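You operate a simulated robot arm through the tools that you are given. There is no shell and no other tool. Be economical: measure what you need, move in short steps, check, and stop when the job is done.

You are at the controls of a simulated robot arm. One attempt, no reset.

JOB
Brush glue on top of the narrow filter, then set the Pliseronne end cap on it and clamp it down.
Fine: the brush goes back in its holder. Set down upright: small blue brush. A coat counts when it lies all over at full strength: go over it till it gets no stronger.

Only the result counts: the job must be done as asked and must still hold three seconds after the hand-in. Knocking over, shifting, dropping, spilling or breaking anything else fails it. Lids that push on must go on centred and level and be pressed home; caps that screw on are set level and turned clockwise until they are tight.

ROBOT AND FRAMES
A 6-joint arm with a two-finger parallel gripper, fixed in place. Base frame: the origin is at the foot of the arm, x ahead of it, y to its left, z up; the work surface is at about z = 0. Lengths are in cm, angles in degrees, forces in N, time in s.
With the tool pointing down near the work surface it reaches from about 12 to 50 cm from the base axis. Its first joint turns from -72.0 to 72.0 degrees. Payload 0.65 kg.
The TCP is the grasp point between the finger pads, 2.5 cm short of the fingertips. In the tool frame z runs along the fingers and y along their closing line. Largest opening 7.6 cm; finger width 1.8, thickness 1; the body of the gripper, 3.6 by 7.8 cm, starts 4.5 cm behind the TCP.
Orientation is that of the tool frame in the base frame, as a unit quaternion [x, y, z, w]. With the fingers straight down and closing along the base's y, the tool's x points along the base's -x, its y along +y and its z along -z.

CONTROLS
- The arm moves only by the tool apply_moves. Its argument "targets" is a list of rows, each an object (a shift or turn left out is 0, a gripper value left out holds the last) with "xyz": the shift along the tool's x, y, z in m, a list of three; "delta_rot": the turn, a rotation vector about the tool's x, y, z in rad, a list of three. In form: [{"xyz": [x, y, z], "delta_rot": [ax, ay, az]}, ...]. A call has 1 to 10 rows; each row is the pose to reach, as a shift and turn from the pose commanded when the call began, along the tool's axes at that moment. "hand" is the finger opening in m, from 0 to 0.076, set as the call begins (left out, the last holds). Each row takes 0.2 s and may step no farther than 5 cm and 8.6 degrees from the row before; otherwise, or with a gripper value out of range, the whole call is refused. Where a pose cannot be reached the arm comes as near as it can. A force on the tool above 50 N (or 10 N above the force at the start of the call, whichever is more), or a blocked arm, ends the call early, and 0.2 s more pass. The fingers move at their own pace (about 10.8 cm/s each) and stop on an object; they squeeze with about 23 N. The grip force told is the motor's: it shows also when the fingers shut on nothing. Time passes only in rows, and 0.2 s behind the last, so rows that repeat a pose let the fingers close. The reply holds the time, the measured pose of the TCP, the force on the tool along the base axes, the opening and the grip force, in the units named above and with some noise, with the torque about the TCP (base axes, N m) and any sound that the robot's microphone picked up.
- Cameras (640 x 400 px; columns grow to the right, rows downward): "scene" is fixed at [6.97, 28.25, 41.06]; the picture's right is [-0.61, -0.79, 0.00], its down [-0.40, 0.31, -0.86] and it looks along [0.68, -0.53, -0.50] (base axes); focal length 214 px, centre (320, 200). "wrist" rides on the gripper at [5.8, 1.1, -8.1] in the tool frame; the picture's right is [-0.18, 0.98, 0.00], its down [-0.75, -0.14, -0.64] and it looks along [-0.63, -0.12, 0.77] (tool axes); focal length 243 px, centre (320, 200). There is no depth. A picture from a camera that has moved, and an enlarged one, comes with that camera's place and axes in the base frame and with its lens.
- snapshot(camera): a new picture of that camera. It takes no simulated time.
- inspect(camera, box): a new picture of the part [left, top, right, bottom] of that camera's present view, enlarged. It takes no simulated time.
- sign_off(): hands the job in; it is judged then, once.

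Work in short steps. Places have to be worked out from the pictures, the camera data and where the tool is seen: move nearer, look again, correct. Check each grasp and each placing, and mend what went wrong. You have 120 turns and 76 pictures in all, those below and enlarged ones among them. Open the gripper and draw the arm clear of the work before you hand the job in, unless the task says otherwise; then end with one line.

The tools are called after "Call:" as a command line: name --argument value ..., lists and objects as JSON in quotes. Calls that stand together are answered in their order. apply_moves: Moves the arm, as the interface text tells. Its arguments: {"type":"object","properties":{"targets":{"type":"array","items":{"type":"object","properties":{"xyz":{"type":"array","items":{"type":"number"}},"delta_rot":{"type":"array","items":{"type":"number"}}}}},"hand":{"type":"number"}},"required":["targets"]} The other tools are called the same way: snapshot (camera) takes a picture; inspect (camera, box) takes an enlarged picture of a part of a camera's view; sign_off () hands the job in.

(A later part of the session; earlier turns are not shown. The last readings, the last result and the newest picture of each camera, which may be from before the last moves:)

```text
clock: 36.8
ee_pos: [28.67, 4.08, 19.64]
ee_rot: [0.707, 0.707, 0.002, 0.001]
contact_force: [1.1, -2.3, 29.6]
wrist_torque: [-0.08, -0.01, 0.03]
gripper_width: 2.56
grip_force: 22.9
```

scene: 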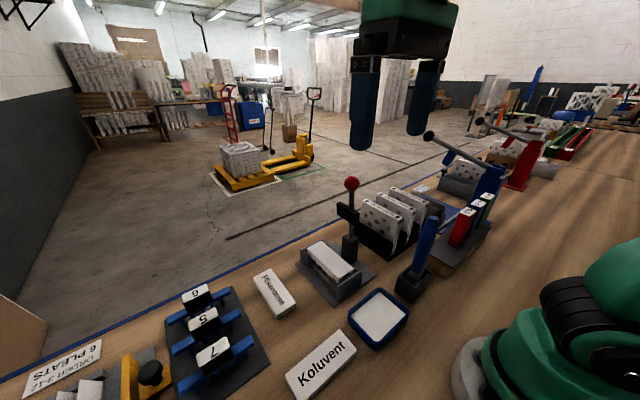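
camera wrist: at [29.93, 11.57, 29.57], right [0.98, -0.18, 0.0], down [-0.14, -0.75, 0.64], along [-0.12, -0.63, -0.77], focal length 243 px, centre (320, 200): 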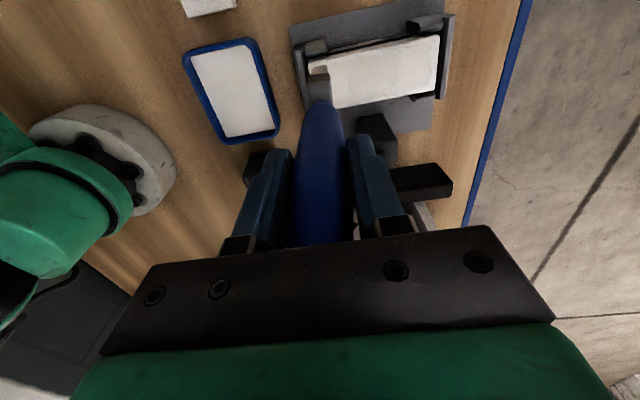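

Call:
apply_moves --targets '[{"xyz": [0, 0.002, -0.0006]}, {"xyz": [0, 0.014, -0.0005]}, {"xyz": [0, 0.026, -0.0004]}, {"xyz": [0, 0.038, -0.0004]}, {"xyz": [0, 0.05, -0.0003]}, {"xyz": [0, 0.062, -0.0003]}, {"xyz": [0, 0.074, -0.0002]}, {"xyz": [0, 0.086, -0.0002]}, {"xyz": [0, 0.098, -0.0001]}, {"xyz": [0, 0.104, -0.0001]}]'

Call:
inspect --camera "scene" --box '[310, 210, 410, 300]'

```text
clock: 39.0
ee_pos: [39.0, 4.04, 19.65]
ee_rot: [0.707, 0.707, 0.0, 0.0]
contact_force: [-6.7, -0.4, 23.8]
wrist_torque: [0.13, 1.14, 0.03]
gripper_width: 2.67
grip_force: 22.9
```

```text
4.44 times, centred on (360, 255) of scene
camera zoom: at [6.96, 28.25, 41.06], right [-0.61, -0.79, 0.0], down [-0.4, 0.31, -0.86], along [0.68, -0.53, -0.5], focal length 953 px, centre (142, -44)
```

zoom: 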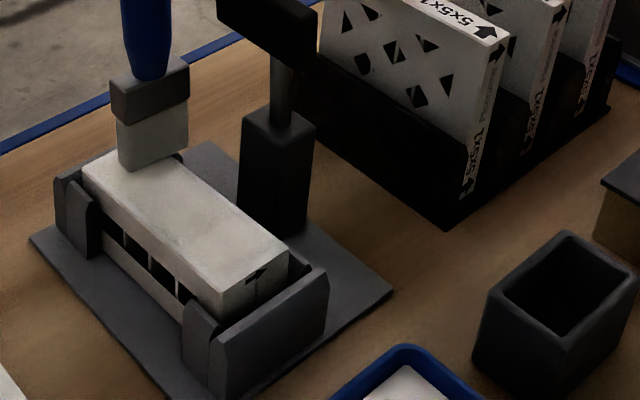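

The filter has some play along x in the jig, so strokes slide it until it seats against an end. I'm shifting to the +y side and stroking back.

Call:
apply_moves --targets '[{"xyz": [0, 0.004, -0.0004]}, {"xyz": [0.008, 0.003, -0.0005]}, {"xyz": [0.017, 0.003, -0.0004]}, {"xyz": [0.017, -0.01, -0.0004]}, {"xyz": [0.017, -0.025, -0.0004]}, {"xyz": [0.017, -0.04, -0.0004]}, {"xyz": [0.017, -0.055, -0.0005]}, {"xyz": [0.017, -0.07, -0.0005]}, {"xyz": [0.017, -0.085, -0.0006]}, {"xyz": [0.017, -0.1, -0.0006]}]'

Call:
apply_moves --targets '[{"xyz": [0, -0.006, 0]}, {"xyz": [-0.008, -0.006, 0]}, {"xyz": [-0.017, -0.006, 0]}, {"xyz": [-0.017, 0.008, 0.0001]}, {"xyz": [-0.017, 0.023, 0.0001]}, {"xyz": [-0.017, 0.038, 0.0001]}, {"xyz": [-0.017, 0.053, 0.0002]}, {"xyz": [-0.017, 0.068, 0.0002]}, {"xyz": [-0.017, 0.083, 0.0002]}, {"xyz": [-0.017, 0.098, 0.0002]}]'

Call:
inspect --camera "scene" --box '[310, 210, 410, 300]'

```text
clock: 41.2
ee_pos: [29.11, 5.99, 19.8]
ee_rot: [0.707, 0.707, 0.001, 0.0]
contact_force: [-0.6, 0.4, -0.4]
wrist_torque: [0.01, 0.0, -0.03]
gripper_width: 2.56
grip_force: 23.0
```

```text
clock: 43.4
ee_pos: [38.85, 3.97, 19.75]
ee_rot: [0.707, 0.707, 0.002, -0.001]
contact_force: [-9.0, -1.0, 23.1]
wrist_torque: [-0.03, 1.46, 0.04]
gripper_width: 2.7
grip_force: 23.0
```

```text
4.44 times, centred on (360, 255) of scene
camera zoom: at [6.96, 28.25, 41.06], right [-0.61, -0.79, 0.0], down [-0.4, 0.31, -0.86], along [0.68, -0.53, -0.5], focal length 953 px, centre (142, -44)
```

zoom: 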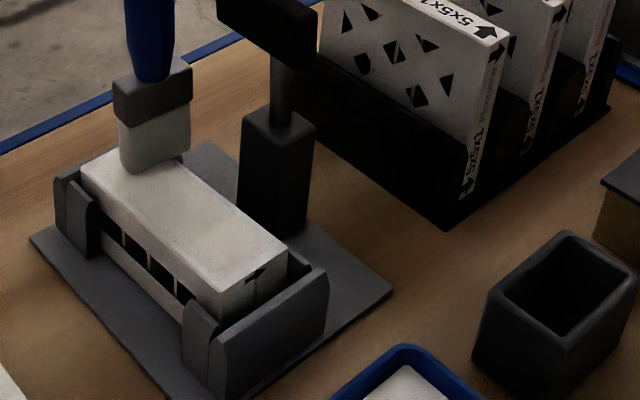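

Call:
apply_moves --targets '[{"xyz": [0, 0.004, -0.0005]}, {"xyz": [0.008, 0.004, -0.0005]}, {"xyz": [0.018, 0.003, 0.0002]}, {"xyz": [0.018, -0.01, 0.0002]}, {"xyz": [0.018, -0.025, 0.0002]}, {"xyz": [0.018, -0.04, 0.0002]}, {"xyz": [0.018, -0.055, 0.0001]}, {"xyz": [0.018, -0.07, 0.0]}, {"xyz": [0.018, -0.085, 0.0]}, {"xyz": [0.018, -0.1, -0.0001]}]'

Call:
apply_moves --targets '[{"xyz": [0, -0.004, 0]}, {"xyz": [-0.008, -0.005, -0.0002]}, {"xyz": [-0.008, -0.005, -0.03]}, {"xyz": [-0.008, -0.035, -0.03]}, {"xyz": [-0.008, -0.035, -0.03]}]'

Call:
inspect --camera "scene" --box '[310, 210, 410, 300]'

Call:
inspect --camera "wrist" --box '[310, 0, 490, 110]'

```text
clock: 45.6
ee_pos: [28.94, 5.82, 19.7]
ee_rot: [0.707, 0.707, 0.002, 0.001]
contact_force: [3.5, -1.0, 9.3]
wrist_torque: [0.12, -0.51, -0.04]
gripper_width: 2.6
grip_force: 23.3
```

```text
clock: 46.8
ee_pos: [25.32, 4.86, 22.76]
ee_rot: [0.707, 0.707, 0.001, 0.0]
contact_force: [0.6, 0.4, 0.2]
wrist_torque: [0.0, 0.03, -0.01]
gripper_width: 2.58
grip_force: 23.0
```

```text
4.44 times, centred on (360, 255) of scene
camera zoom: at [6.97, 28.25, 41.06], right [-0.61, -0.79, 0.0], down [-0.4, 0.31, -0.86], along [0.68, -0.53, -0.5], focal length 953 px, centre (142, -44)
```

zoom: 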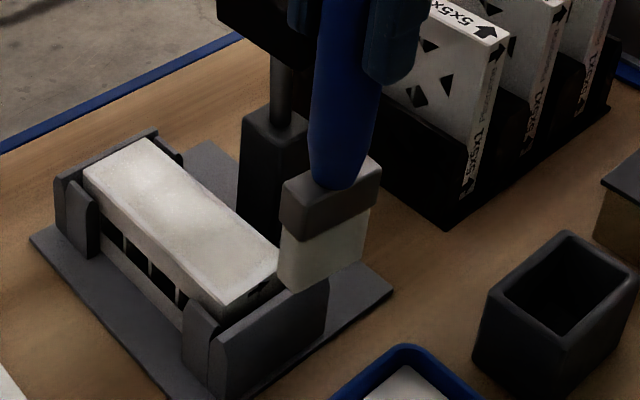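

```text
3.56 times, centred on (400, 55) of wrist
camera zoom: at [26.2, 10.67, 30.75], right [0.98, -0.18, 0.0], down [-0.14, -0.75, 0.64], along [-0.12, -0.63, -0.77], focal length 863 px, centre (36, 716)
```

zoom: 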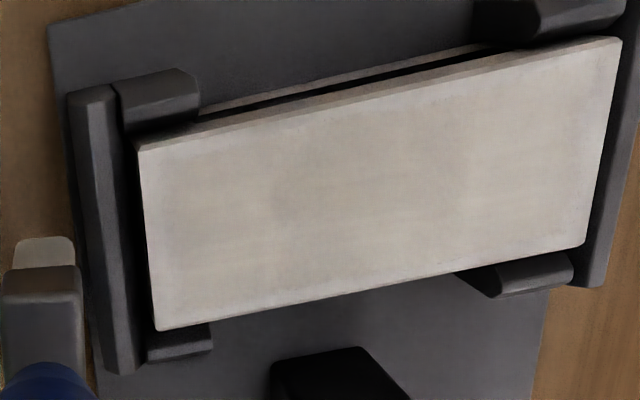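

The coat now shows as a creamier tone in the centre, while the perimeter (ends and side edges) is still greyish. I'll run longer and wider strokes past the ends, starting on the −y edge.

Call:
apply_moves --targets '[{"xyz": [-0.0115, 0.026, 0.02]}, {"xyz": [-0.0115, 0.026, 0.0301]}, {"xyz": [-0.0115, 0.036, 0.0301]}, {"xyz": [-0.0115, 0.05, 0.0301]}, {"xyz": [-0.0115, 0.065, 0.0302]}, {"xyz": [-0.0115, 0.08, 0.0302]}, {"xyz": [-0.0115, 0.096, 0.0302]}, {"xyz": [-0.0115, 0.112, 0.0302]}, {"xyz": [-0.0115, 0.128, 0.0303]}, {"xyz": [-0.0115, 0.143, 0.0303]}]'

Call:
apply_moves --targets '[{"xyz": [0, 0.002, -0.002]}, {"xyz": [0.026, 0.002, -0.002]}, {"xyz": [0.026, 0.001, 0]}, {"xyz": [0.026, -0.016, 0]}, {"xyz": [0.026, -0.034, 0]}, {"xyz": [0.026, -0.052, 0]}, {"xyz": [0.026, -0.07, 0]}, {"xyz": [0.026, -0.088, 0]}, {"xyz": [0.026, -0.105, 0]}, {"xyz": [0.026, -0.118, 0]}]'

Call:
inspect --camera "wrist" --box '[280, 0, 460, 110]'

```text
clock: 49.0
ee_pos: [39.73, 3.79, 19.75]
ee_rot: [0.707, 0.707, 0.001, -0.001]
contact_force: [-4.1, 0.0, 6.5]
wrist_torque: [0.01, 0.55, 0.0]
gripper_width: 2.62
grip_force: 22.8
```

```text
clock: 51.2
ee_pos: [27.98, 6.51, 19.69]
ee_rot: [0.707, 0.707, 0.002, 0.0]
contact_force: [0.4, 0.3, 3.1]
wrist_torque: [0.08, -0.06, 0.0]
gripper_width: 2.67
grip_force: 23.0
```

```text
3.56 times, centred on (370, 55) of wrist
camera zoom: at [28.91, 12.33, 27.76], right [0.98, -0.18, 0.0], down [-0.14, -0.75, 0.64], along [-0.12, -0.63, -0.77], focal length 863 px, centre (142, 716)
```

zoom: 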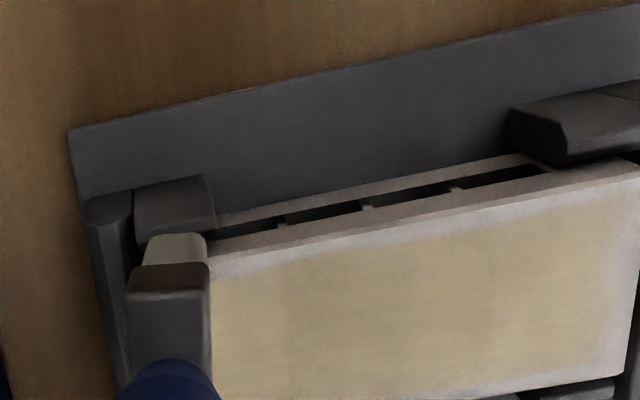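

The yellow coat is clearly visible now, with a bare strip left along the +y edge and at the very ends. I'm repeating the +y edge with firmer contact.

Call:
apply_moves --targets '[{"xyz": [0, 0.001, 0.0006]}, {"xyz": [0, 0.016, 0.0006]}, {"xyz": [0, 0.032, 0.0006]}, {"xyz": [0, 0.048, 0.0006]}, {"xyz": [0, 0.064, 0.0006]}, {"xyz": [0, 0.08, 0.0006]}, {"xyz": [0, 0.096, 0.0006]}, {"xyz": [0, 0.11, 0.0006]}, {"xyz": [0, 0.119, 0.0006]}, {"xyz": [0, 0.119, 0.0006]}]'

Call:
inspect --camera "wrist" --box '[170, 0, 370, 140]'

```text
clock: 53.4
ee_pos: [39.88, 6.49, 19.71]
ee_rot: [0.707, 0.707, 0.001, 0.001]
contact_force: [-0.8, -0.5, 0.0]
wrist_torque: [0.01, -0.02, 0.02]
gripper_width: 2.59
grip_force: 22.8
```

```text
2.86 times, centred on (270, 70) of wrist
camera zoom: at [40.9, 12.34, 27.76], right [0.98, -0.18, 0.0], down [-0.14, -0.75, 0.64], along [-0.12, -0.63, -0.77], focal length 693 px, centre (463, 571)
```

zoom: 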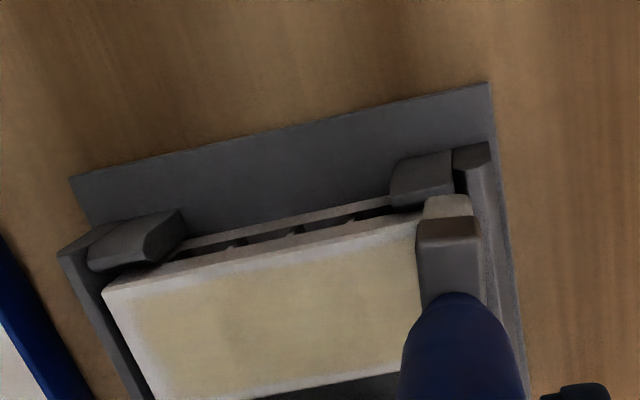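

Call:
apply_moves --targets '[{"xyz": [-0.001, 0, 0.0008]}, {"xyz": [-0.001, -0.006, 0.0007]}, {"xyz": [-0.001, -0.02, 0.0006]}, {"xyz": [-0.001, -0.035, 0.0005]}, {"xyz": [-0.001, -0.05, 0.0005]}, {"xyz": [-0.001, -0.065, 0.0005]}, {"xyz": [-0.001, -0.08, 0.0005]}, {"xyz": [-0.001, -0.095, 0.0004]}, {"xyz": [-0.001, -0.108, 0.0004]}, {"xyz": [-0.001, -0.119, 0.0004]}]'

Call:
inspect --camera "wrist" --box '[280, 0, 460, 110]'

```text
clock: 55.6
ee_pos: [27.97, 6.51, 19.41]
ee_rot: [0.707, 0.707, 0.003, 0.001]
contact_force: [9.1, -1.0, 23.3]
wrist_torque: [-0.23, -1.94, 0.1]
gripper_width: 3.4
grip_force: 22.7
```

```text
3.56 times, centred on (370, 55) of wrist
camera zoom: at [28.93, 12.31, 27.51], right [0.98, -0.18, 0.0], down [-0.14, -0.75, 0.64], along [-0.11, -0.63, -0.77], focal length 863 px, centre (142, 716)
```

zoom: 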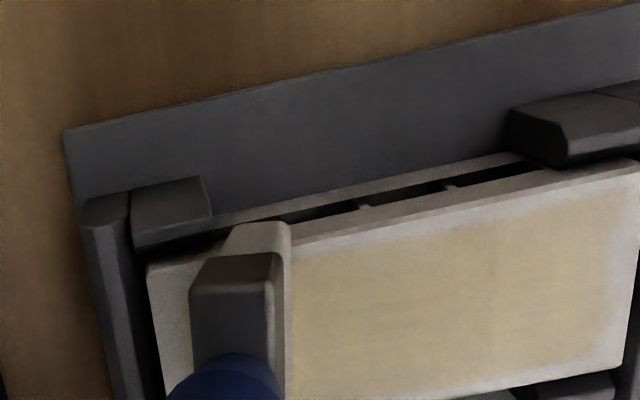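

The brush lagged again and the bristles look dry. I'm re-dipping, and afterwards I'll use gentler strokes and dabs on the edges.

Call:
apply_moves --targets '[{"xyz": [0, 0.004, -0.02]}, {"xyz": [0, 0, -0.035]}, {"xyz": [-0.009, -0.043, -0.035]}, {"xyz": [-0.019, -0.086, -0.035]}, {"xyz": [-0.019, -0.086, 0.01]}, {"xyz": [-0.019, -0.086, 0.038]}, {"xyz": [-0.019, -0.086, 0.043]}, {"xyz": [-0.019, -0.086, 0.0445]}]'

Call:
apply_moves --targets '[{"xyz": [0, 0, 0.0007]}, {"xyz": [0, 0, 0.0014]}]'

```text
clock: 57.4
ee_pos: [19.36, 4.43, 15.0]
ee_rot: [0.708, 0.706, 0.001, 0.001]
contact_force: [0.1, -3.3, 28.0]
wrist_torque: [-0.08, -0.05, 0.0]
gripper_width: 2.59
grip_force: 23.0
```

```text
clock: 58.0
ee_pos: [19.49, 4.49, 15.04]
ee_rot: [0.707, 0.707, 0.001, 0.001]
contact_force: [-0.9, -1.1, 17.9]
wrist_torque: [0.13, 0.17, 0.04]
gripper_width: 2.61
grip_force: 22.9
stopped in row 2: the force on the tool passed its limit at 54 N (the readings are from after the stop); the commanded pose is now the measured one
```

Call:
apply_moves --targets '[{"xyz": [0, 0, -0.04]}, {"xyz": [0, 0, -0.08]}, {"xyz": [0.009, 0.042, -0.08]}, {"xyz": [0.018, 0.086, -0.08]}, {"xyz": [0.018, 0.086, -0.049]}, {"xyz": [0.018, 0.086, -0.0461]}, {"xyz": [0.018, 0.086, -0.0461]}]'

```text
clock: 59.6
ee_pos: [27.83, 6.21, 19.58]
ee_rot: [0.707, 0.707, 0.0, 0.001]
contact_force: [0.5, 0.1, 8.0]
wrist_torque: [0.04, 0.0, -0.02]
gripper_width: 2.57
grip_force: 22.6
```

Call:
apply_moves --targets '[{"xyz": [0, 0.004, 0.0001]}, {"xyz": [0, 0.016, 0.0001]}, {"xyz": [0, 0.03, 0.0002]}, {"xyz": [0, 0.044, 0.0002]}, {"xyz": [0, 0.058, 0.0003]}, {"xyz": [0, 0.072, 0.0003]}, {"xyz": [0, 0.086, 0.0004]}, {"xyz": [0, 0.1, 0.0004]}, {"xyz": [0, 0.112, 0.0005]}, {"xyz": [0, 0.119, 0.0005]}]'

Call:
inspect --camera "wrist" --box '[170, 0, 370, 140]'

```text
clock: 61.8
ee_pos: [39.81, 6.21, 19.58]
ee_rot: [0.707, 0.707, 0.0, 0.001]
contact_force: [-9.3, 1.7, 30.9]
wrist_torque: [0.12, 1.63, -0.01]
gripper_width: 2.84
grip_force: 22.7
```

```text
2.86 times, centred on (270, 70) of wrist
camera zoom: at [40.8, 12.06, 27.65], right [0.98, -0.18, 0.0], down [-0.14, -0.75, 0.64], along [-0.12, -0.63, -0.77], focal length 693 px, centre (463, 571)
```

zoom: 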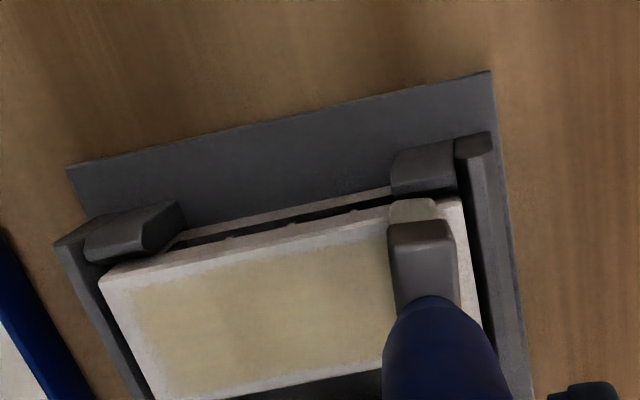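

The centre is now strong. The edge strip needs passes centred right on it, so I'm re-seating and stroking back at y≈7.0.

Call:
apply_moves --targets '[{"xyz": [0, 0.004, -0.006]}, {"xyz": [0.008, 0.004, -0.006]}, {"xyz": [0.008, 0.004, -0.001]}, {"xyz": [0.008, 0.004, -0.0003]}]'

```text
clock: 62.8
ee_pos: [40.26, 6.97, 19.7]
ee_rot: [0.707, 0.707, 0.001, 0.0]
contact_force: [0.2, 1.0, 23.6]
wrist_torque: [-0.07, 0.1, 0.0]
gripper_width: 2.57
grip_force: 23.2
```

Call:
apply_moves --targets '[{"xyz": [0, -0.002, -0.0006]}, {"xyz": [0, -0.015, -0.0006]}, {"xyz": [0, -0.03, -0.0005]}, {"xyz": [0, -0.045, -0.0005]}, {"xyz": [0, -0.06, -0.0005]}, {"xyz": [0, -0.075, -0.0005]}, {"xyz": [0, -0.09, -0.0005]}, {"xyz": [0, -0.105, -0.0005]}, {"xyz": [0, -0.119, -0.0005]}, {"xyz": [0, -0.127, -0.0005]}]'

Call:
inspect --camera "wrist" --box '[280, 0, 460, 110]'

```text
clock: 65.0
ee_pos: [27.61, 7.12, 19.75]
ee_rot: [0.708, 0.707, 0.0, 0.001]
contact_force: [-0.5, -0.7, -0.6]
wrist_torque: [0.02, 0.01, 0.01]
gripper_width: 2.6
grip_force: 23.3
```

```text
3.56 times, centred on (370, 55) of wrist
camera zoom: at [28.49, 12.97, 27.79], right [0.98, -0.18, 0.0], down [-0.14, -0.75, 0.64], along [-0.12, -0.63, -0.77], focal length 863 px, centre (142, 716)
```

zoom: 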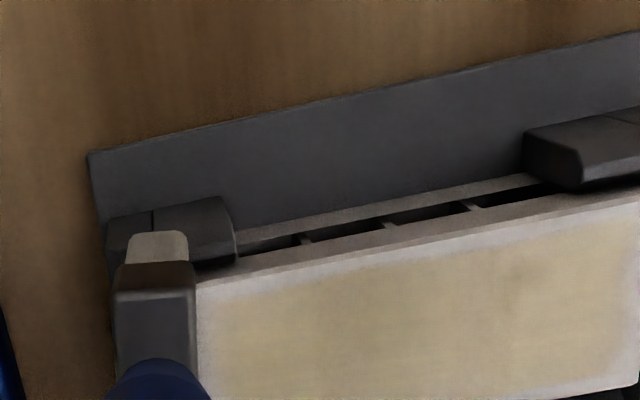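

The strip is narrowing. I'm repeating it in the +x direction with slightly firmer contact.

Call:
apply_moves --targets '[{"xyz": [-0.001, 0.003, 0.0006]}, {"xyz": [-0.001, 0.005, 0.0009]}, {"xyz": [-0.001, 0.02, 0.0009]}, {"xyz": [-0.001, 0.035, 0.001]}, {"xyz": [-0.001, 0.05, 0.001]}, {"xyz": [-0.001, 0.066, 0.001]}, {"xyz": [-0.001, 0.082, 0.001]}, {"xyz": [-0.001, 0.098, 0.001]}, {"xyz": [-0.001, 0.114, 0.001]}, {"xyz": [-0.001, 0.128, 0.001]}]'

Call:
inspect --camera "wrist" --box '[170, 0, 370, 140]'

```text
clock: 67.2
ee_pos: [40.35, 7.09, 19.77]
ee_rot: [0.707, 0.707, 0.0, 0.001]
contact_force: [-3.8, 0.9, 9.3]
wrist_torque: [-0.05, 0.61, -0.04]
gripper_width: 2.73
grip_force: 22.9
```

```text
2.86 times, centred on (270, 70) of wrist
camera zoom: at [41.31, 12.83, 27.71], right [0.98, -0.18, 0.0], down [-0.14, -0.75, 0.64], along [-0.12, -0.63, -0.77], focal length 693 px, centre (463, 571)
```

zoom: 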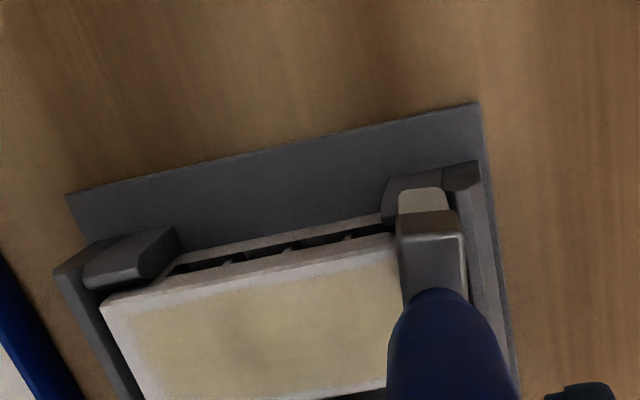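

Next I'll dab the far end at three places across the width.

Call:
apply_moves --targets '[{"xyz": [0, -0.004, -0.005]}, {"xyz": [-0.006, -0.007, -0.003]}, {"xyz": [-0.006, -0.007, 0.0004]}, {"xyz": [-0.006, -0.007, -0.003]}, {"xyz": [-0.021, -0.007, -0.003]}, {"xyz": [-0.021, -0.007, 0.0004]}, {"xyz": [-0.021, -0.007, -0.003]}, {"xyz": [-0.037, -0.007, -0.003]}, {"xyz": [-0.037, -0.007, 0.0003]}, {"xyz": [-0.037, -0.007, 0.0003]}]'

Call:
apply_moves --targets '[{"xyz": [0, -0.003, -0.0004]}, {"xyz": [0, -0.015, -0.0004]}, {"xyz": [0, -0.03, -0.0004]}, {"xyz": [0, -0.045, -0.0004]}, {"xyz": [0, -0.06, -0.0004]}, {"xyz": [0, -0.075, -0.0004]}, {"xyz": [0, -0.09, -0.0004]}, {"xyz": [0, -0.104, -0.0004]}, {"xyz": [0, -0.114, -0.0004]}, {"xyz": [0, -0.12, -0.0004]}]'

Call:
inspect --camera "wrist" --box '[280, 0, 460, 110]'

```text
clock: 69.4
ee_pos: [39.62, 3.28, 19.71]
ee_rot: [0.707, 0.707, 0.001, 0.0]
contact_force: [-1.1, -2.0, 29.2]
wrist_torque: [-0.12, 0.13, 0.01]
gripper_width: 2.57
grip_force: 23.0
```

```text
clock: 71.6
ee_pos: [27.57, 3.3, 19.58]
ee_rot: [0.707, 0.707, 0.001, 0.001]
contact_force: [9.4, -2.6, 33.5]
wrist_torque: [-0.12, -1.7, -0.09]
gripper_width: 2.95
grip_force: 23.0
```

```text
3.56 times, centred on (370, 55) of wrist
camera zoom: at [28.65, 9.05, 27.66], right [0.98, -0.18, 0.0], down [-0.14, -0.75, 0.64], along [-0.12, -0.63, -0.77], focal length 863 px, centre (142, 716)
```

zoom: 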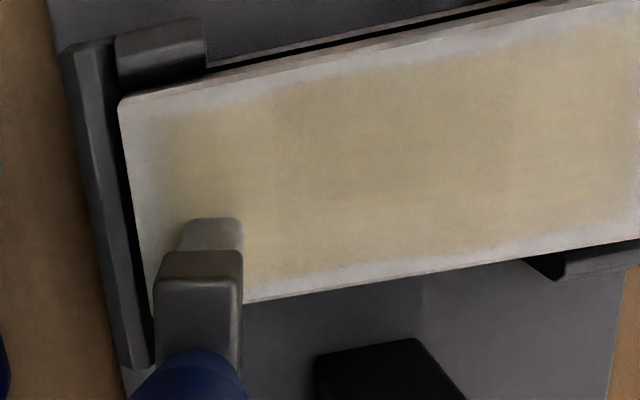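

Strokes in −x lag at the near end, so I'm re-seating, dabbing the near end at three places across, and then stroking +x along the −y edge.

Call:
apply_moves --targets '[{"xyz": [0, 0.007, -0.006]}, {"xyz": [0.033, 0.007, -0.003]}, {"xyz": [0.033, 0.007, 0.0002]}, {"xyz": [0.033, 0.007, -0.003]}, {"xyz": [0.016, 0.007, -0.003]}, {"xyz": [0.016, 0.007, 0.0002]}, {"xyz": [0.016, 0.007, -0.003]}, {"xyz": [-0.003, 0.005, -0.003]}, {"xyz": [-0.003, 0.005, 0.0]}, {"xyz": [-0.003, 0.005, 0.0]}]'

Call:
apply_moves --targets '[{"xyz": [0, 0.002, -0.0003]}, {"xyz": [0, 0.015, -0.0003]}, {"xyz": [0, 0.03, -0.0003]}, {"xyz": [0, 0.045, -0.0002]}, {"xyz": [0, 0.06, -0.0002]}, {"xyz": [0, 0.075, -0.0002]}, {"xyz": [0, 0.09, -0.0001]}, {"xyz": [0, 0.104, -0.0001]}, {"xyz": [0, 0.114, -0.0001]}, {"xyz": [0, 0.122, -0.0001]}]'

Call:
inspect --camera "wrist" --box '[170, 0, 370, 140]'

```text
clock: 73.8
ee_pos: [28.21, 3.03, 19.7]
ee_rot: [0.707, 0.707, 0.001, 0.0]
contact_force: [-0.3, -2.2, 29.0]
wrist_torque: [-0.08, -0.03, -0.04]
gripper_width: 2.55
grip_force: 22.6
```

```text
clock: 76.0
ee_pos: [40.32, 3.02, 19.49]
ee_rot: [0.707, 0.707, 0.001, 0.001]
contact_force: [-6.0, -0.6, 12.0]
wrist_torque: [-0.06, 1.07, 0.01]
gripper_width: 3.18
grip_force: 22.7
```

```text
2.86 times, centred on (270, 70) of wrist
camera zoom: at [41.31, 8.82, 27.61], right [0.98, -0.18, 0.0], down [-0.14, -0.75, 0.64], along [-0.12, -0.63, -0.77], focal length 693 px, centre (463, 571)
```

zoom: 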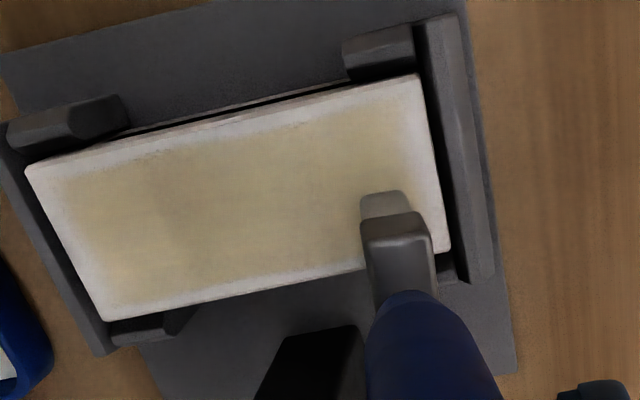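

A fading border of about 0.4 cm remains all round. I'm re-dipping and then working the brush centred on the edges.

Call:
apply_moves --targets '[{"xyz": [0, -0.005, -0.02]}, {"xyz": [0.005, -0.03, -0.035]}, {"xyz": [0.01, -0.075, -0.035]}, {"xyz": [0.015, -0.12, -0.035]}, {"xyz": [0.015, -0.165, -0.035]}, {"xyz": [0.015, -0.209, -0.03]}, {"xyz": [0.015, -0.209, 0.015]}, {"xyz": [0.015, -0.209, 0.039]}, {"xyz": [0.015, -0.209, 0.0445]}, {"xyz": [0.015, -0.209, 0.0455]}]'

```text
clock: 78.2
ee_pos: [19.43, 4.53, 15.02]
ee_rot: [0.707, 0.707, 0.002, 0.001]
contact_force: [-0.1, 3.8, 41.9]
wrist_torque: [-0.24, -0.03, 0.02]
gripper_width: 2.59
grip_force: 23.0
```

Call:
apply_moves --targets '[{"xyz": [0, 0, -0.04]}, {"xyz": [0, 0, -0.08]}, {"xyz": [0.012, 0.044, -0.08]}, {"xyz": [0.025, 0.0885, -0.08]}, {"xyz": [0.025, 0.0885, -0.051]}, {"xyz": [0.025, 0.0885, -0.0478]}, {"xyz": [0.025, 0.0885, -0.0478]}]'

```text
clock: 79.8
ee_pos: [28.23, 7.17, 19.76]
ee_rot: [0.707, 0.707, 0.001, 0.001]
contact_force: [-0.2, 0.7, -0.6]
wrist_torque: [-0.02, -0.01, -0.03]
gripper_width: 2.6
grip_force: 22.8
```

Call:
apply_moves --targets '[{"xyz": [0, -0.002, 0.0012]}, {"xyz": [0, 0.002, 0.001]}, {"xyz": [0, 0.015, 0.001]}, {"xyz": [0, 0.03, 0.001]}, {"xyz": [0, 0.045, 0.001]}, {"xyz": [0, 0.06, 0.001]}, {"xyz": [0, 0.075, 0.001]}, {"xyz": [0, 0.09, 0.001]}, {"xyz": [0, 0.105, 0.001]}, {"xyz": [0, 0.12, 0.001]}]'

Call:
inspect --camera "wrist" --box '[170, 0, 370, 140]'

```text
clock: 82.0
ee_pos: [40.19, 7.03, 19.84]
ee_rot: [0.707, 0.707, 0.001, 0.001]
contact_force: [-0.4, 0.1, -0.7]
wrist_torque: [0.01, 0.02, 0.02]
gripper_width: 2.61
grip_force: 22.3
```

```text
2.86 times, centred on (270, 70) of wrist
camera zoom: at [41.24, 12.83, 27.82], right [0.98, -0.18, 0.0], down [-0.14, -0.75, 0.64], along [-0.12, -0.63, -0.77], focal length 693 px, centre (463, 571)
```

zoom: 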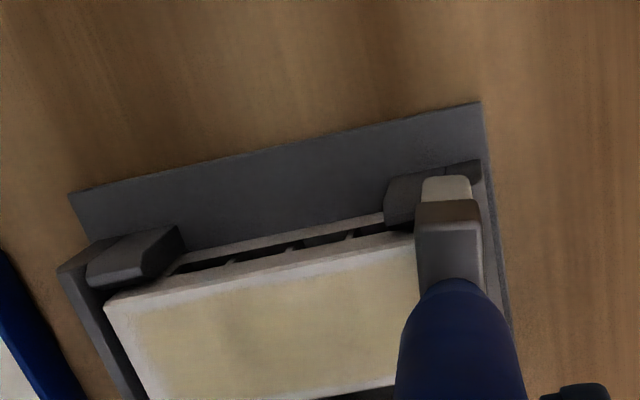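

That pass was barely touching. I'm finding contact here and stroking back.

Call:
apply_moves --targets '[{"xyz": [0, -0.004, 0.0008]}, {"xyz": [0, -0.004, 0.0014]}]'

```text
clock: 82.6
ee_pos: [39.87, 7.09, 19.73]
ee_rot: [0.707, 0.707, 0.001, 0.001]
contact_force: [1.2, 0.0, 17.5]
wrist_torque: [-0.37, -0.2, 0.02]
gripper_width: 2.57
grip_force: 23.2
```

Call:
apply_moves --targets '[{"xyz": [0, 0.002, 0]}, {"xyz": [0, -0.014, -0.0001]}, {"xyz": [0, -0.028, -0.0001]}, {"xyz": [0, -0.042, -0.0001]}, {"xyz": [0, -0.056, -0.0001]}, {"xyz": [0, -0.07, -0.0001]}, {"xyz": [0, -0.084, -0.0001]}, {"xyz": [0, -0.098, -0.0001]}, {"xyz": [0, -0.112, -0.0001]}, {"xyz": [0, -0.124, -0.0001]}]'

Call:
inspect --camera "wrist" --box '[280, 0, 460, 110]'

```text
clock: 84.7
ee_pos: [28.6, 7.08, 19.68]
ee_rot: [0.706, 0.708, 0.005, 0.003]
contact_force: [5.9, 2.2, 21.7]
wrist_torque: [-0.07, -1.08, 0.09]
gripper_width: 2.79
grip_force: 23.5
stopped in row 10: the force on the tool passed its limit at 51 N (the readings are from after the stop); the commanded pose is now the measured one
```

```text
3.56 times, centred on (370, 55) of wrist
camera zoom: at [29.63, 12.86, 27.74], right [0.98, -0.18, 0.01], down [-0.15, -0.75, 0.64], along [-0.11, -0.63, -0.77], focal length 863 px, centre (142, 716)
```

zoom: 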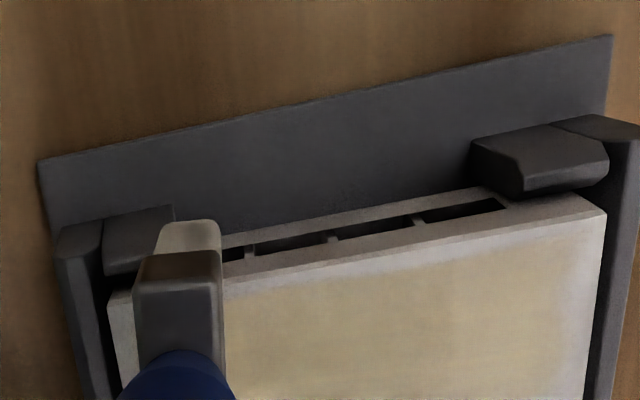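

The strip looks little changed. I'm testing with a concentrated short scrub at mid-length on the +y edge to see if that spot takes more coat.

Call:
apply_moves --targets '[{"xyz": [0, 0.01, -0.005]}, {"xyz": [0, 0.05, -0.003]}, {"xyz": [0, 0.055, 0.0005]}, {"xyz": [0, 0.055, 0.0012]}]'

```text
clock: 85.7
ee_pos: [34.13, 7.18, 19.62]
ee_rot: [0.706, 0.708, 0.003, 0.002]
contact_force: [1.3, 1.7, 42.9]
wrist_torque: [-0.04, -0.19, -0.01]
gripper_width: 2.61
grip_force: 22.8
```

Call:
apply_moves --targets '[{"xyz": [0, 0, -0.001]}, {"xyz": [0, 0.006, -0.001]}, {"xyz": [0, -0.006, -0.001]}, {"xyz": [0, 0.006, -0.001]}, {"xyz": [0, -0.006, -0.001]}, {"xyz": [0, 0.006, -0.001]}, {"xyz": [0, -0.006, -0.001]}, {"xyz": [0, 0.0, -0.001]}]'

Call:
apply_moves --targets '[{"xyz": [0, 0, -0.03]}, {"xyz": [0, -0.03, -0.03]}, {"xyz": [0, -0.075, -0.03]}, {"xyz": [0, -0.075, -0.03]}]'

Call:
inspect --camera "wrist" --box '[310, 0, 490, 110]'

```text
clock: 87.5
ee_pos: [33.99, 6.99, 19.66]
ee_rot: [0.706, 0.708, 0.004, 0.002]
contact_force: [-6.2, 0.6, 15.1]
wrist_torque: [-0.08, 0.77, -0.03]
gripper_width: 2.57
grip_force: 22.6
```

```text
clock: 88.5
ee_pos: [26.79, 6.92, 22.46]
ee_rot: [0.707, 0.707, 0.003, 0.002]
contact_force: [0.0, 0.0, -0.3]
wrist_torque: [0.03, 0.02, -0.01]
gripper_width: 2.56
grip_force: 23.1
```

```text
3.56 times, centred on (400, 55) of wrist
camera zoom: at [27.68, 12.86, 30.58], right [0.98, -0.18, 0.01], down [-0.14, -0.75, 0.64], along [-0.11, -0.63, -0.77], focal length 863 px, centre (36, 716)
```

zoom: 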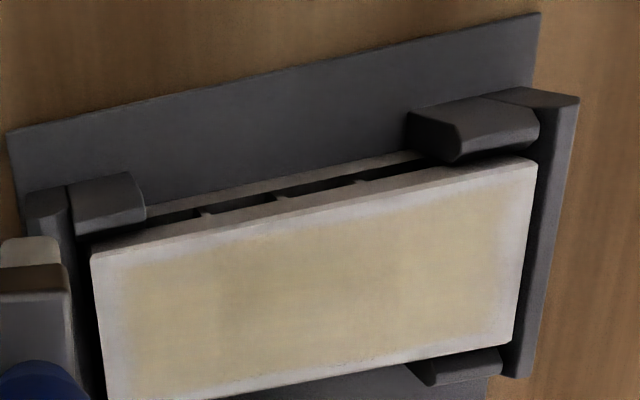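

The remaining pale rim is the same width on all four sides, and the scrub did not change it. It looks like the rendered edge, since the inside is even. I'll do a final set of well-pressed passes and check whether anything still changes.

Call:
apply_moves --targets '[{"xyz": [-0.011, 0.013, 0.025]}, {"xyz": [-0.011, 0.013, 0.0302]}, {"xyz": [-0.011, 0.018, 0.0301]}, {"xyz": [-0.011, 0.034, 0.0301]}, {"xyz": [-0.011, 0.05, 0.0301]}, {"xyz": [-0.011, 0.066, 0.0301]}, {"xyz": [-0.011, 0.083, 0.0302]}, {"xyz": [-0.011, 0.1, 0.0302]}, {"xyz": [-0.011, 0.117, 0.0302]}, {"xyz": [-0.011, 0.133, 0.0302]}]'

Call:
apply_moves --targets '[{"xyz": [0, 0, -0.015]}, {"xyz": [-0.005, -0.045, -0.015]}, {"xyz": [-0.012, -0.09, -0.015]}, {"xyz": [-0.023, -0.12, -0.008]}, {"xyz": [-0.023, -0.12, 0.0001]}, {"xyz": [-0.023, -0.114, 0]}, {"xyz": [-0.023, -0.098, 0]}, {"xyz": [-0.023, -0.082, 0]}, {"xyz": [-0.023, -0.066, 0]}, {"xyz": [-0.023, -0.05, 0]}]'

Call:
apply_moves --targets '[{"xyz": [0, 0.016, 0]}, {"xyz": [0, 0.032, 0]}, {"xyz": [0, 0.049, 0]}, {"xyz": [0, 0.049, -0.015]}, {"xyz": [0.012, 0.005, -0.015]}, {"xyz": [0.012, -0.035, -0.015]}, {"xyz": [0.012, -0.07, -0.008]}, {"xyz": [0.012, -0.07, 0.0001]}, {"xyz": [0.012, -0.062, 0]}, {"xyz": [0.012, -0.046, 0]}]'

Call:
apply_moves --targets '[{"xyz": [0, 0.016, 0]}, {"xyz": [0, 0.032, 0]}, {"xyz": [0, 0.048, 0]}, {"xyz": [0, 0.064, 0]}, {"xyz": [0, 0.08, 0]}, {"xyz": [0, 0.095, 0]}, {"xyz": [0, 0.095, -0.02]}, {"xyz": [0, 0.05, -0.03]}, {"xyz": [0, 0.005, -0.03]}, {"xyz": [0, -0.04, -0.03]}]'

Call:
inspect --camera "wrist" --box '[310, 0, 490, 110]'

```text
clock: 90.7
ee_pos: [40.01, 5.84, 19.76]
ee_rot: [0.707, 0.707, 0.003, 0.002]
contact_force: [-1.9, -0.4, 4.9]
wrist_torque: [-0.03, 0.37, 0.01]
gripper_width: 2.66
grip_force: 23.3
```

```text
clock: 92.9
ee_pos: [34.99, 3.68, 19.59]
ee_rot: [0.706, 0.708, 0.003, 0.002]
contact_force: [-3.0, -0.3, 6.8]
wrist_torque: [0.05, 0.38, 0.04]
gripper_width: 2.68
grip_force: 23.4
```

```text
clock: 95.1
ee_pos: [30.39, 4.87, 19.58]
ee_rot: [0.707, 0.708, 0.003, 0.001]
contact_force: [-10.0, -0.9, 22.0]
wrist_torque: [-0.04, 1.79, 0.03]
gripper_width: 3.16
grip_force: 23.0
```

```text
clock: 97.3
ee_pos: [26.28, 4.91, 22.47]
ee_rot: [0.707, 0.707, 0.003, 0.002]
contact_force: [0.0, -0.3, -0.1]
wrist_torque: [0.01, -0.02, -0.04]
gripper_width: 2.58
grip_force: 23.0
```

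```text
3.56 times, centred on (400, 55) of wrist
camera zoom: at [27.26, 10.8, 30.58], right [0.98, -0.18, 0.01], down [-0.14, -0.75, 0.64], along [-0.11, -0.63, -0.77], focal length 863 px, centre (36, 716)
```

zoom: 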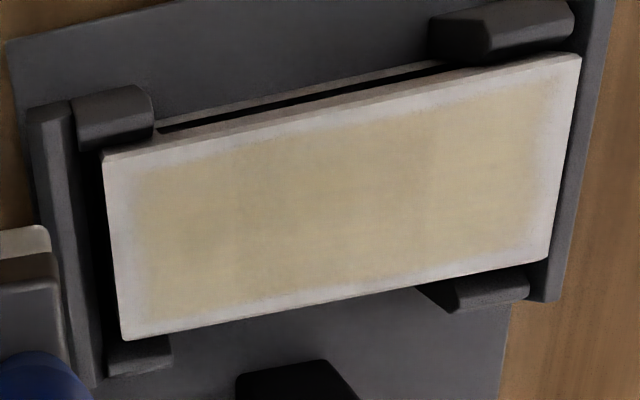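

The inside is fairly even, with faint differences between the thirds. For certainty I'll re-dip and do one more full set, then compare from the same viewpoint.

Call:
apply_moves --targets '[{"xyz": [0, -0.035, 0]}, {"xyz": [-0.004, -0.069, 0]}, {"xyz": [-0.004, -0.069, 0.045]}, {"xyz": [-0.004, -0.069, 0.07]}, {"xyz": [-0.004, -0.069, 0.0752]}, {"xyz": [-0.004, -0.069, 0.0752]}, {"xyz": [-0.004, -0.069, 0.04]}, {"xyz": [-0.004, -0.069, 0.0]}]'

Call:
apply_moves --targets '[{"xyz": [0.01, 0.045, 0]}, {"xyz": [0.021, 0.087, 0.02]}, {"xyz": [0.021, 0.087, 0.0286]}]'

```text
clock: 99.1
ee_pos: [19.51, 4.55, 22.59]
ee_rot: [0.706, 0.708, 0.003, 0.003]
contact_force: [-0.2, 0.0, -0.2]
wrist_torque: [0.01, -0.02, 0.04]
gripper_width: 2.55
grip_force: 22.3
```

```text
clock: 99.9
ee_pos: [28.3, 6.8, 19.64]
ee_rot: [0.706, 0.708, 0.003, 0.002]
contact_force: [0.5, -0.7, -0.8]
wrist_torque: [-0.01, -0.04, 0.01]
gripper_width: 2.58
grip_force: 23.2
```

Call:
apply_moves --targets '[{"xyz": [0, 0, 0.0006]}, {"xyz": [0, 0, 0.0012]}]'

```text
clock: 100.5
ee_pos: [28.21, 6.63, 19.7]
ee_rot: [0.707, 0.707, 0.003, 0.001]
contact_force: [-0.2, 2.2, 21.5]
wrist_torque: [0.3, -0.21, 0.04]
gripper_width: 2.6
grip_force: 22.9
```

Call:
apply_moves --targets '[{"xyz": [0, 0.006, -0.0003]}, {"xyz": [0, 0.018, -0.0003]}, {"xyz": [0, 0.03, -0.0003]}, {"xyz": [0, 0.042, -0.0003]}, {"xyz": [0, 0.054, -0.0003]}, {"xyz": [0, 0.068, -0.0002]}, {"xyz": [0, 0.082, -0.0002]}, {"xyz": [0, 0.096, -0.0002]}, {"xyz": [0, 0.109, -0.0002]}, {"xyz": [0, 0.118, -0.0002]}]'

Call:
apply_moves --targets '[{"xyz": [0, 0, -0.015]}, {"xyz": [-0.005, -0.045, -0.015]}, {"xyz": [-0.012, -0.09, -0.015]}, {"xyz": [-0.0165, -0.118, -0.008]}, {"xyz": [-0.0165, -0.118, 0.0]}, {"xyz": [-0.0165, -0.108, 0]}, {"xyz": [-0.0165, -0.096, 0]}, {"xyz": [-0.0165, -0.084, 0]}, {"xyz": [-0.0165, -0.072, 0]}, {"xyz": [-0.0165, -0.06, 0]}]'

Call:
apply_moves --targets '[{"xyz": [0, 0.014, 0]}, {"xyz": [0, 0.028, 0]}, {"xyz": [0, 0.042, 0]}, {"xyz": [0, 0.058, 0]}, {"xyz": [0, 0.058, -0.015]}, {"xyz": [-0.008, 0.014, -0.015]}, {"xyz": [-0.016, -0.03, -0.015]}, {"xyz": [-0.016, -0.059, -0.006]}, {"xyz": [-0.016, -0.059, 0.0]}, {"xyz": [-0.016, -0.049, 0]}]'

Call:
apply_moves --targets '[{"xyz": [0, 0.012, 0]}, {"xyz": [0, 0.024, 0]}, {"xyz": [0, 0.036, 0]}, {"xyz": [0, 0.05, 0]}, {"xyz": [0, 0.064, 0]}, {"xyz": [0, 0.078, 0]}, {"xyz": [0, 0.092, 0]}, {"xyz": [0, 0.107, 0]}, {"xyz": [0, 0.107, -0.02]}]'

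Call:
apply_moves --targets '[{"xyz": [0.005, -0.045, -0.01]}, {"xyz": [0.01, -0.09, -0.01]}, {"xyz": [0.016, -0.136, -0.01]}, {"xyz": [0.016, -0.136, -0.01]}]'

Call:
inspect --camera "wrist" --box '[310, 0, 490, 110]'

```text
clock: 102.7
ee_pos: [40.02, 6.58, 19.76]
ee_rot: [0.708, 0.707, 0.004, 0.002]
contact_force: [-1.0, -0.2, 0.9]
wrist_torque: [0.03, 0.09, -0.02]
gripper_width: 2.69
grip_force: 22.9
```

```text
clock: 104.9
ee_pos: [33.98, 4.89, 19.63]
ee_rot: [0.706, 0.708, 0.003, 0.001]
contact_force: [-8.2, 0.3, 22.1]
wrist_torque: [0.1, 1.23, 0.0]
gripper_width: 2.66
grip_force: 23.5
```

```text
clock: 107.1
ee_pos: [28.93, 3.15, 19.6]
ee_rot: [0.706, 0.708, 0.003, 0.001]
contact_force: [-5.6, 1.0, 9.6]
wrist_torque: [0.06, 0.68, 0.03]
gripper_width: 2.61
grip_force: 22.6
```

```text
clock: 109.1
ee_pos: [39.75, 3.33, 21.71]
ee_rot: [0.706, 0.708, 0.003, 0.002]
contact_force: [-0.2, -0.2, -0.2]
wrist_torque: [0.02, 0.0, 0.03]
gripper_width: 2.62
grip_force: 22.6
```

```text
clock: 110.1
ee_pos: [26.07, 5.17, 22.55]
ee_rot: [0.707, 0.707, 0.002, 0.001]
contact_force: [-0.1, -0.9, -1.4]
wrist_torque: [-0.01, 0.04, 0.0]
gripper_width: 2.61
grip_force: 23.3
```

```text
3.56 times, centred on (400, 55) of wrist
camera zoom: at [27.03, 10.9, 30.58], right [0.98, -0.18, 0.01], down [-0.14, -0.75, 0.64], along [-0.11, -0.63, -0.77], focal length 863 px, centre (36, 716)
```

zoom: 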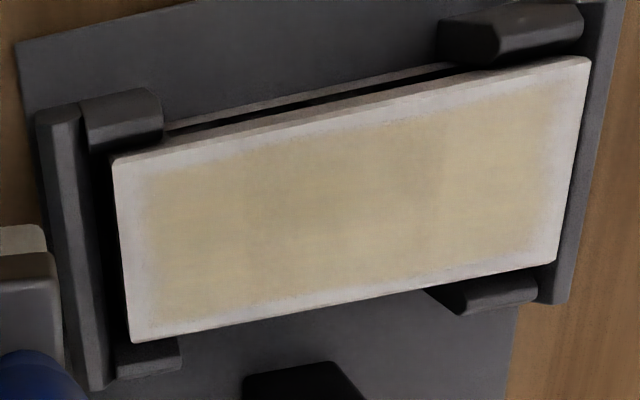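

Nothing has changed from the previous look, so the coat is at full strength. I'm returning the brush to its holder, moving in x first and then across.

Call:
apply_moves --targets '[{"xyz": [0, -0.035, -0.025]}, {"xyz": [0, -0.0668, -0.025]}, {"xyz": [-0.04, -0.0668, -0.025]}, {"xyz": [-0.08, -0.0668, -0.025]}, {"xyz": [-0.113, -0.0668, -0.025]}, {"xyz": [-0.113, -0.0668, -0.025]}]'

Call:
inspect --camera "wrist" --box '[240, 20, 400, 140]'

```text
clock: 111.5
ee_pos: [19.31, -6.2, 25.07]
ee_rot: [0.707, 0.707, 0.003, 0.002]
contact_force: [-0.4, -0.2, -0.4]
wrist_torque: [0.01, 0.01, 0.02]
gripper_width: 2.58
grip_force: 22.8
```

```text
3.33 times, centred on (320, 80) of wrist
camera zoom: at [20.32, -0.44, 33.17], right [0.98, -0.18, 0.01], down [-0.14, -0.75, 0.64], along [-0.11, -0.63, -0.77], focal length 809 px, centre (320, 600)
```

zoom: 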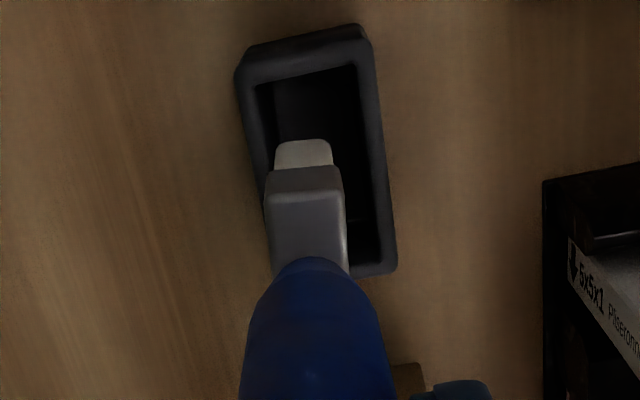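

The tip is centred over the holder opening (about 5.1 × 3.1 cm). I'm lowering it.

Call:
apply_moves --targets '[{"xyz": [-0.001, 0.001, 0.03]}, {"xyz": [-0.001, 0.001, 0.06]}, {"xyz": [-0.001, 0.001, 0.085]}, {"xyz": [-0.001, 0.001, 0.093]}, {"xyz": [-0.001, 0.001, 0.095]}]'

```text
clock: 112.7
ee_pos: [19.64, -6.61, 15.43]
ee_rot: [0.707, 0.708, 0.003, 0.002]
contact_force: [0.4, 0.5, -1.3]
wrist_torque: [-0.02, -0.01, -0.05]
gripper_width: 2.59
grip_force: 23.4
```

Call:
apply_moves --targets '[{"xyz": [0.002, -0.001, 0.002]}, {"xyz": [0.002, -0.001, 0.004]}]'

```text
clock: 113.3
ee_pos: [19.6, -6.32, 15.14]
ee_rot: [0.707, 0.707, 0.002, 0.002]
contact_force: [-1.8, 0.3, -1.0]
wrist_torque: [-0.01, 0.02, -0.01]
gripper_width: 2.58
grip_force: 22.8
```

Call:
apply_moves --targets '[{"xyz": [0, -0.001, 0.0015]}, {"xyz": [0, -0.001, 0.003]}]'

```text
clock: 113.9
ee_pos: [19.36, -6.27, 14.85]
ee_rot: [0.707, 0.707, 0.003, 0.002]
contact_force: [-0.7, 0.5, 6.9]
wrist_torque: [-0.02, 0.11, 0.0]
gripper_width: 2.57
grip_force: 23.0
```

The brush is on the holder floor at 7 N. I'm releasing and rising straight up.

Call:
apply_moves --targets '[{"xyz": [0, 0, 0]}, {"xyz": [0, 0, 0]}, {"xyz": [0, 0, 0]}]' --hand 0.076

Call:
apply_moves --targets '[{"xyz": [0, 0, -0.03]}, {"xyz": [0, 0, -0.07]}, {"xyz": [0, 0, -0.115]}, {"xyz": [0, 0, -0.115]}]'

Call:
inspect --camera "scene" --box '[220, 130, 480, 330]'

```text
clock: 114.7
ee_pos: [19.49, -6.34, 14.87]
ee_rot: [0.706, 0.708, 0.003, 0.001]
contact_force: [-0.4, 0.7, 5.9]
wrist_torque: [-0.02, -0.01, 0.02]
gripper_width: 7.6
grip_force: 0.0
```

```text
clock: 115.7
ee_pos: [19.26, -6.48, 26.31]
ee_rot: [0.707, 0.708, 0.002, 0.002]
contact_force: [0.3, 0.5, 0.4]
wrist_torque: [0.04, 0.0, -0.01]
gripper_width: 7.58
grip_force: 0.0
```

```text
2.00 times, centred on (350, 230) of scene
camera zoom: at [6.97, 28.25, 41.06], right [-0.61, -0.79, 0.0], down [-0.4, 0.31, -0.86], along [0.68, -0.53, -0.5], focal length 429 px, centre (260, 140)
```

zoom: 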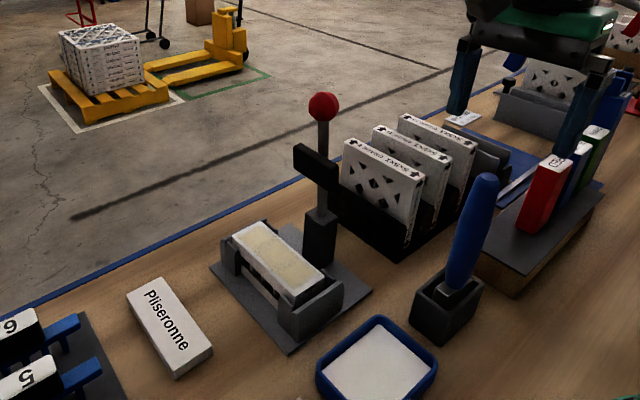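

The brush is upright in its holder. I'm turning the gripper back so it closes along y and heading for the cap.

Call:
apply_moves --targets '[{"xyz": [0.03, 0, 0], "delta_rot": [0, 0, -0.131]}, {"xyz": [0.06, 0, 0], "delta_rot": [0, 0, -0.262]}, {"xyz": [0.09, 0, 0], "delta_rot": [0, 0, -0.393]}, {"xyz": [0.12, 0, 0], "delta_rot": [0, 0, -0.524]}, {"xyz": [0.155, 0, 0], "delta_rot": [0, 0, -0.654]}, {"xyz": [0.19, 0, 0], "delta_rot": [0, 0, -0.785]}]'

Call:
apply_moves --targets '[{"delta_rot": [0, 0, -0.131]}, {"delta_rot": [0, 0, -0.262]}, {"delta_rot": [0, 0, -0.393]}, {"delta_rot": [0, 0, -0.524]}, {"delta_rot": [0, 0, -0.654]}, {"delta_rot": [0, 0, -0.785]}]'

```text
clock: 117.1
ee_pos: [19.37, 12.63, 26.44]
ee_rot: [0.382, 0.924, 0.003, 0.004]
contact_force: [0.3, 0.0, -0.5]
wrist_torque: [0.01, -0.01, -0.03]
gripper_width: 7.62
grip_force: 0.1
```

```text
clock: 118.5
ee_pos: [19.3, 12.7, 26.36]
ee_rot: [-0.002, 1.0, 0.002, 0.003]
contact_force: [0.3, -0.5, -0.4]
wrist_torque: [-0.01, 0.0, -0.01]
gripper_width: 7.6
grip_force: 0.0
```

Call:
apply_moves --targets '[{"xyz": [-0.04, 0.02, 0.01]}, {"xyz": [-0.08, 0.04, 0.03]}, {"xyz": [-0.107, 0.05, 0.065]}, {"xyz": [-0.107, 0.05, 0.085]}, {"xyz": [-0.107, 0.05, 0.085]}]'

Call:
snapshot --camera "wrist"

```text
clock: 119.7
ee_pos: [29.94, 17.69, 17.9]
ee_rot: [0.0, 1.0, 0.001, 0.003]
contact_force: [-0.7, 0.2, 0.4]
wrist_torque: [0.01, 0.01, -0.01]
gripper_width: 7.58
grip_force: 0.0
```

```text
17 pictures are left
camera wrist: at [24.02, 18.75, 25.9], right [0.18, 0.98, 0.0], down [0.75, -0.14, 0.65], along [0.64, -0.12, -0.76], focal length 243 px, centre (320, 200)
```

wrist: 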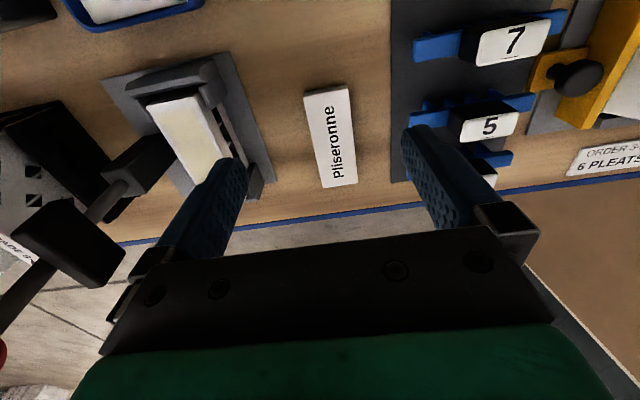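

The cap is centred near (36.9, 17.75), about 11.2×4.3 cm, with its long side along x. I'm going over it, partway down, and looking.

Call:
apply_moves --targets '[{"xyz": [-0.04, 0, 0.02]}, {"xyz": [-0.0696, 0.0006, 0.05]}, {"xyz": [-0.0696, 0.0006, 0.09]}, {"xyz": [-0.0696, 0.0006, 0.12]}, {"xyz": [-0.0696, 0.0006, 0.12]}]'

Call:
snapshot --camera "wrist"

```text
clock: 120.9
ee_pos: [37.08, 17.91, 5.92]
ee_rot: [0.0, 1.0, 0.0, 0.004]
contact_force: [-0.7, 0.4, -0.5]
wrist_torque: [-0.03, 0.01, 0.03]
gripper_width: 7.6
grip_force: 0.1
```

```text
16 pictures are left
camera wrist: at [31.04, 18.94, 13.92], right [0.18, 0.98, 0.0], down [0.75, -0.14, 0.65], along [0.64, -0.12, -0.76], focal length 243 px, centre (320, 200)
```

wrist: 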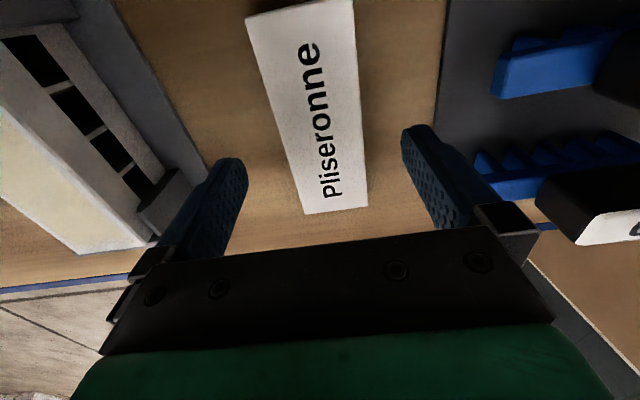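

The cap centre reads (36.95, 18.05), so the fingers straddle it well. I'm descending and closing.

Call:
apply_moves --targets '[{"xyz": [0.001, 0.0012, 0.015]}, {"xyz": [0.001, 0.0012, 0.028]}, {"xyz": [0.001, 0.0012, 0.0315]}, {"xyz": [0.001, 0.0012, 0.0315]}]'

Call:
apply_moves --targets '[{"xyz": [0, 0, 0]}, {"xyz": [0, 0, 0]}, {"xyz": [0, 0, 0]}]' --hand 0.025

```text
clock: 121.9
ee_pos: [36.89, 17.96, 2.77]
ee_rot: [0.0, 1.0, 0.001, 0.003]
contact_force: [0.5, -0.4, -0.6]
wrist_torque: [-0.01, 0.01, -0.03]
gripper_width: 7.61
grip_force: 0.1
```

```text
clock: 122.7
ee_pos: [37.01, 17.96, 2.8]
ee_rot: [0.0, 1.0, 0.001, 0.003]
contact_force: [-1.0, 0.5, -0.3]
wrist_torque: [0.01, -0.04, -0.01]
gripper_width: 4.38
grip_force: 23.2
```

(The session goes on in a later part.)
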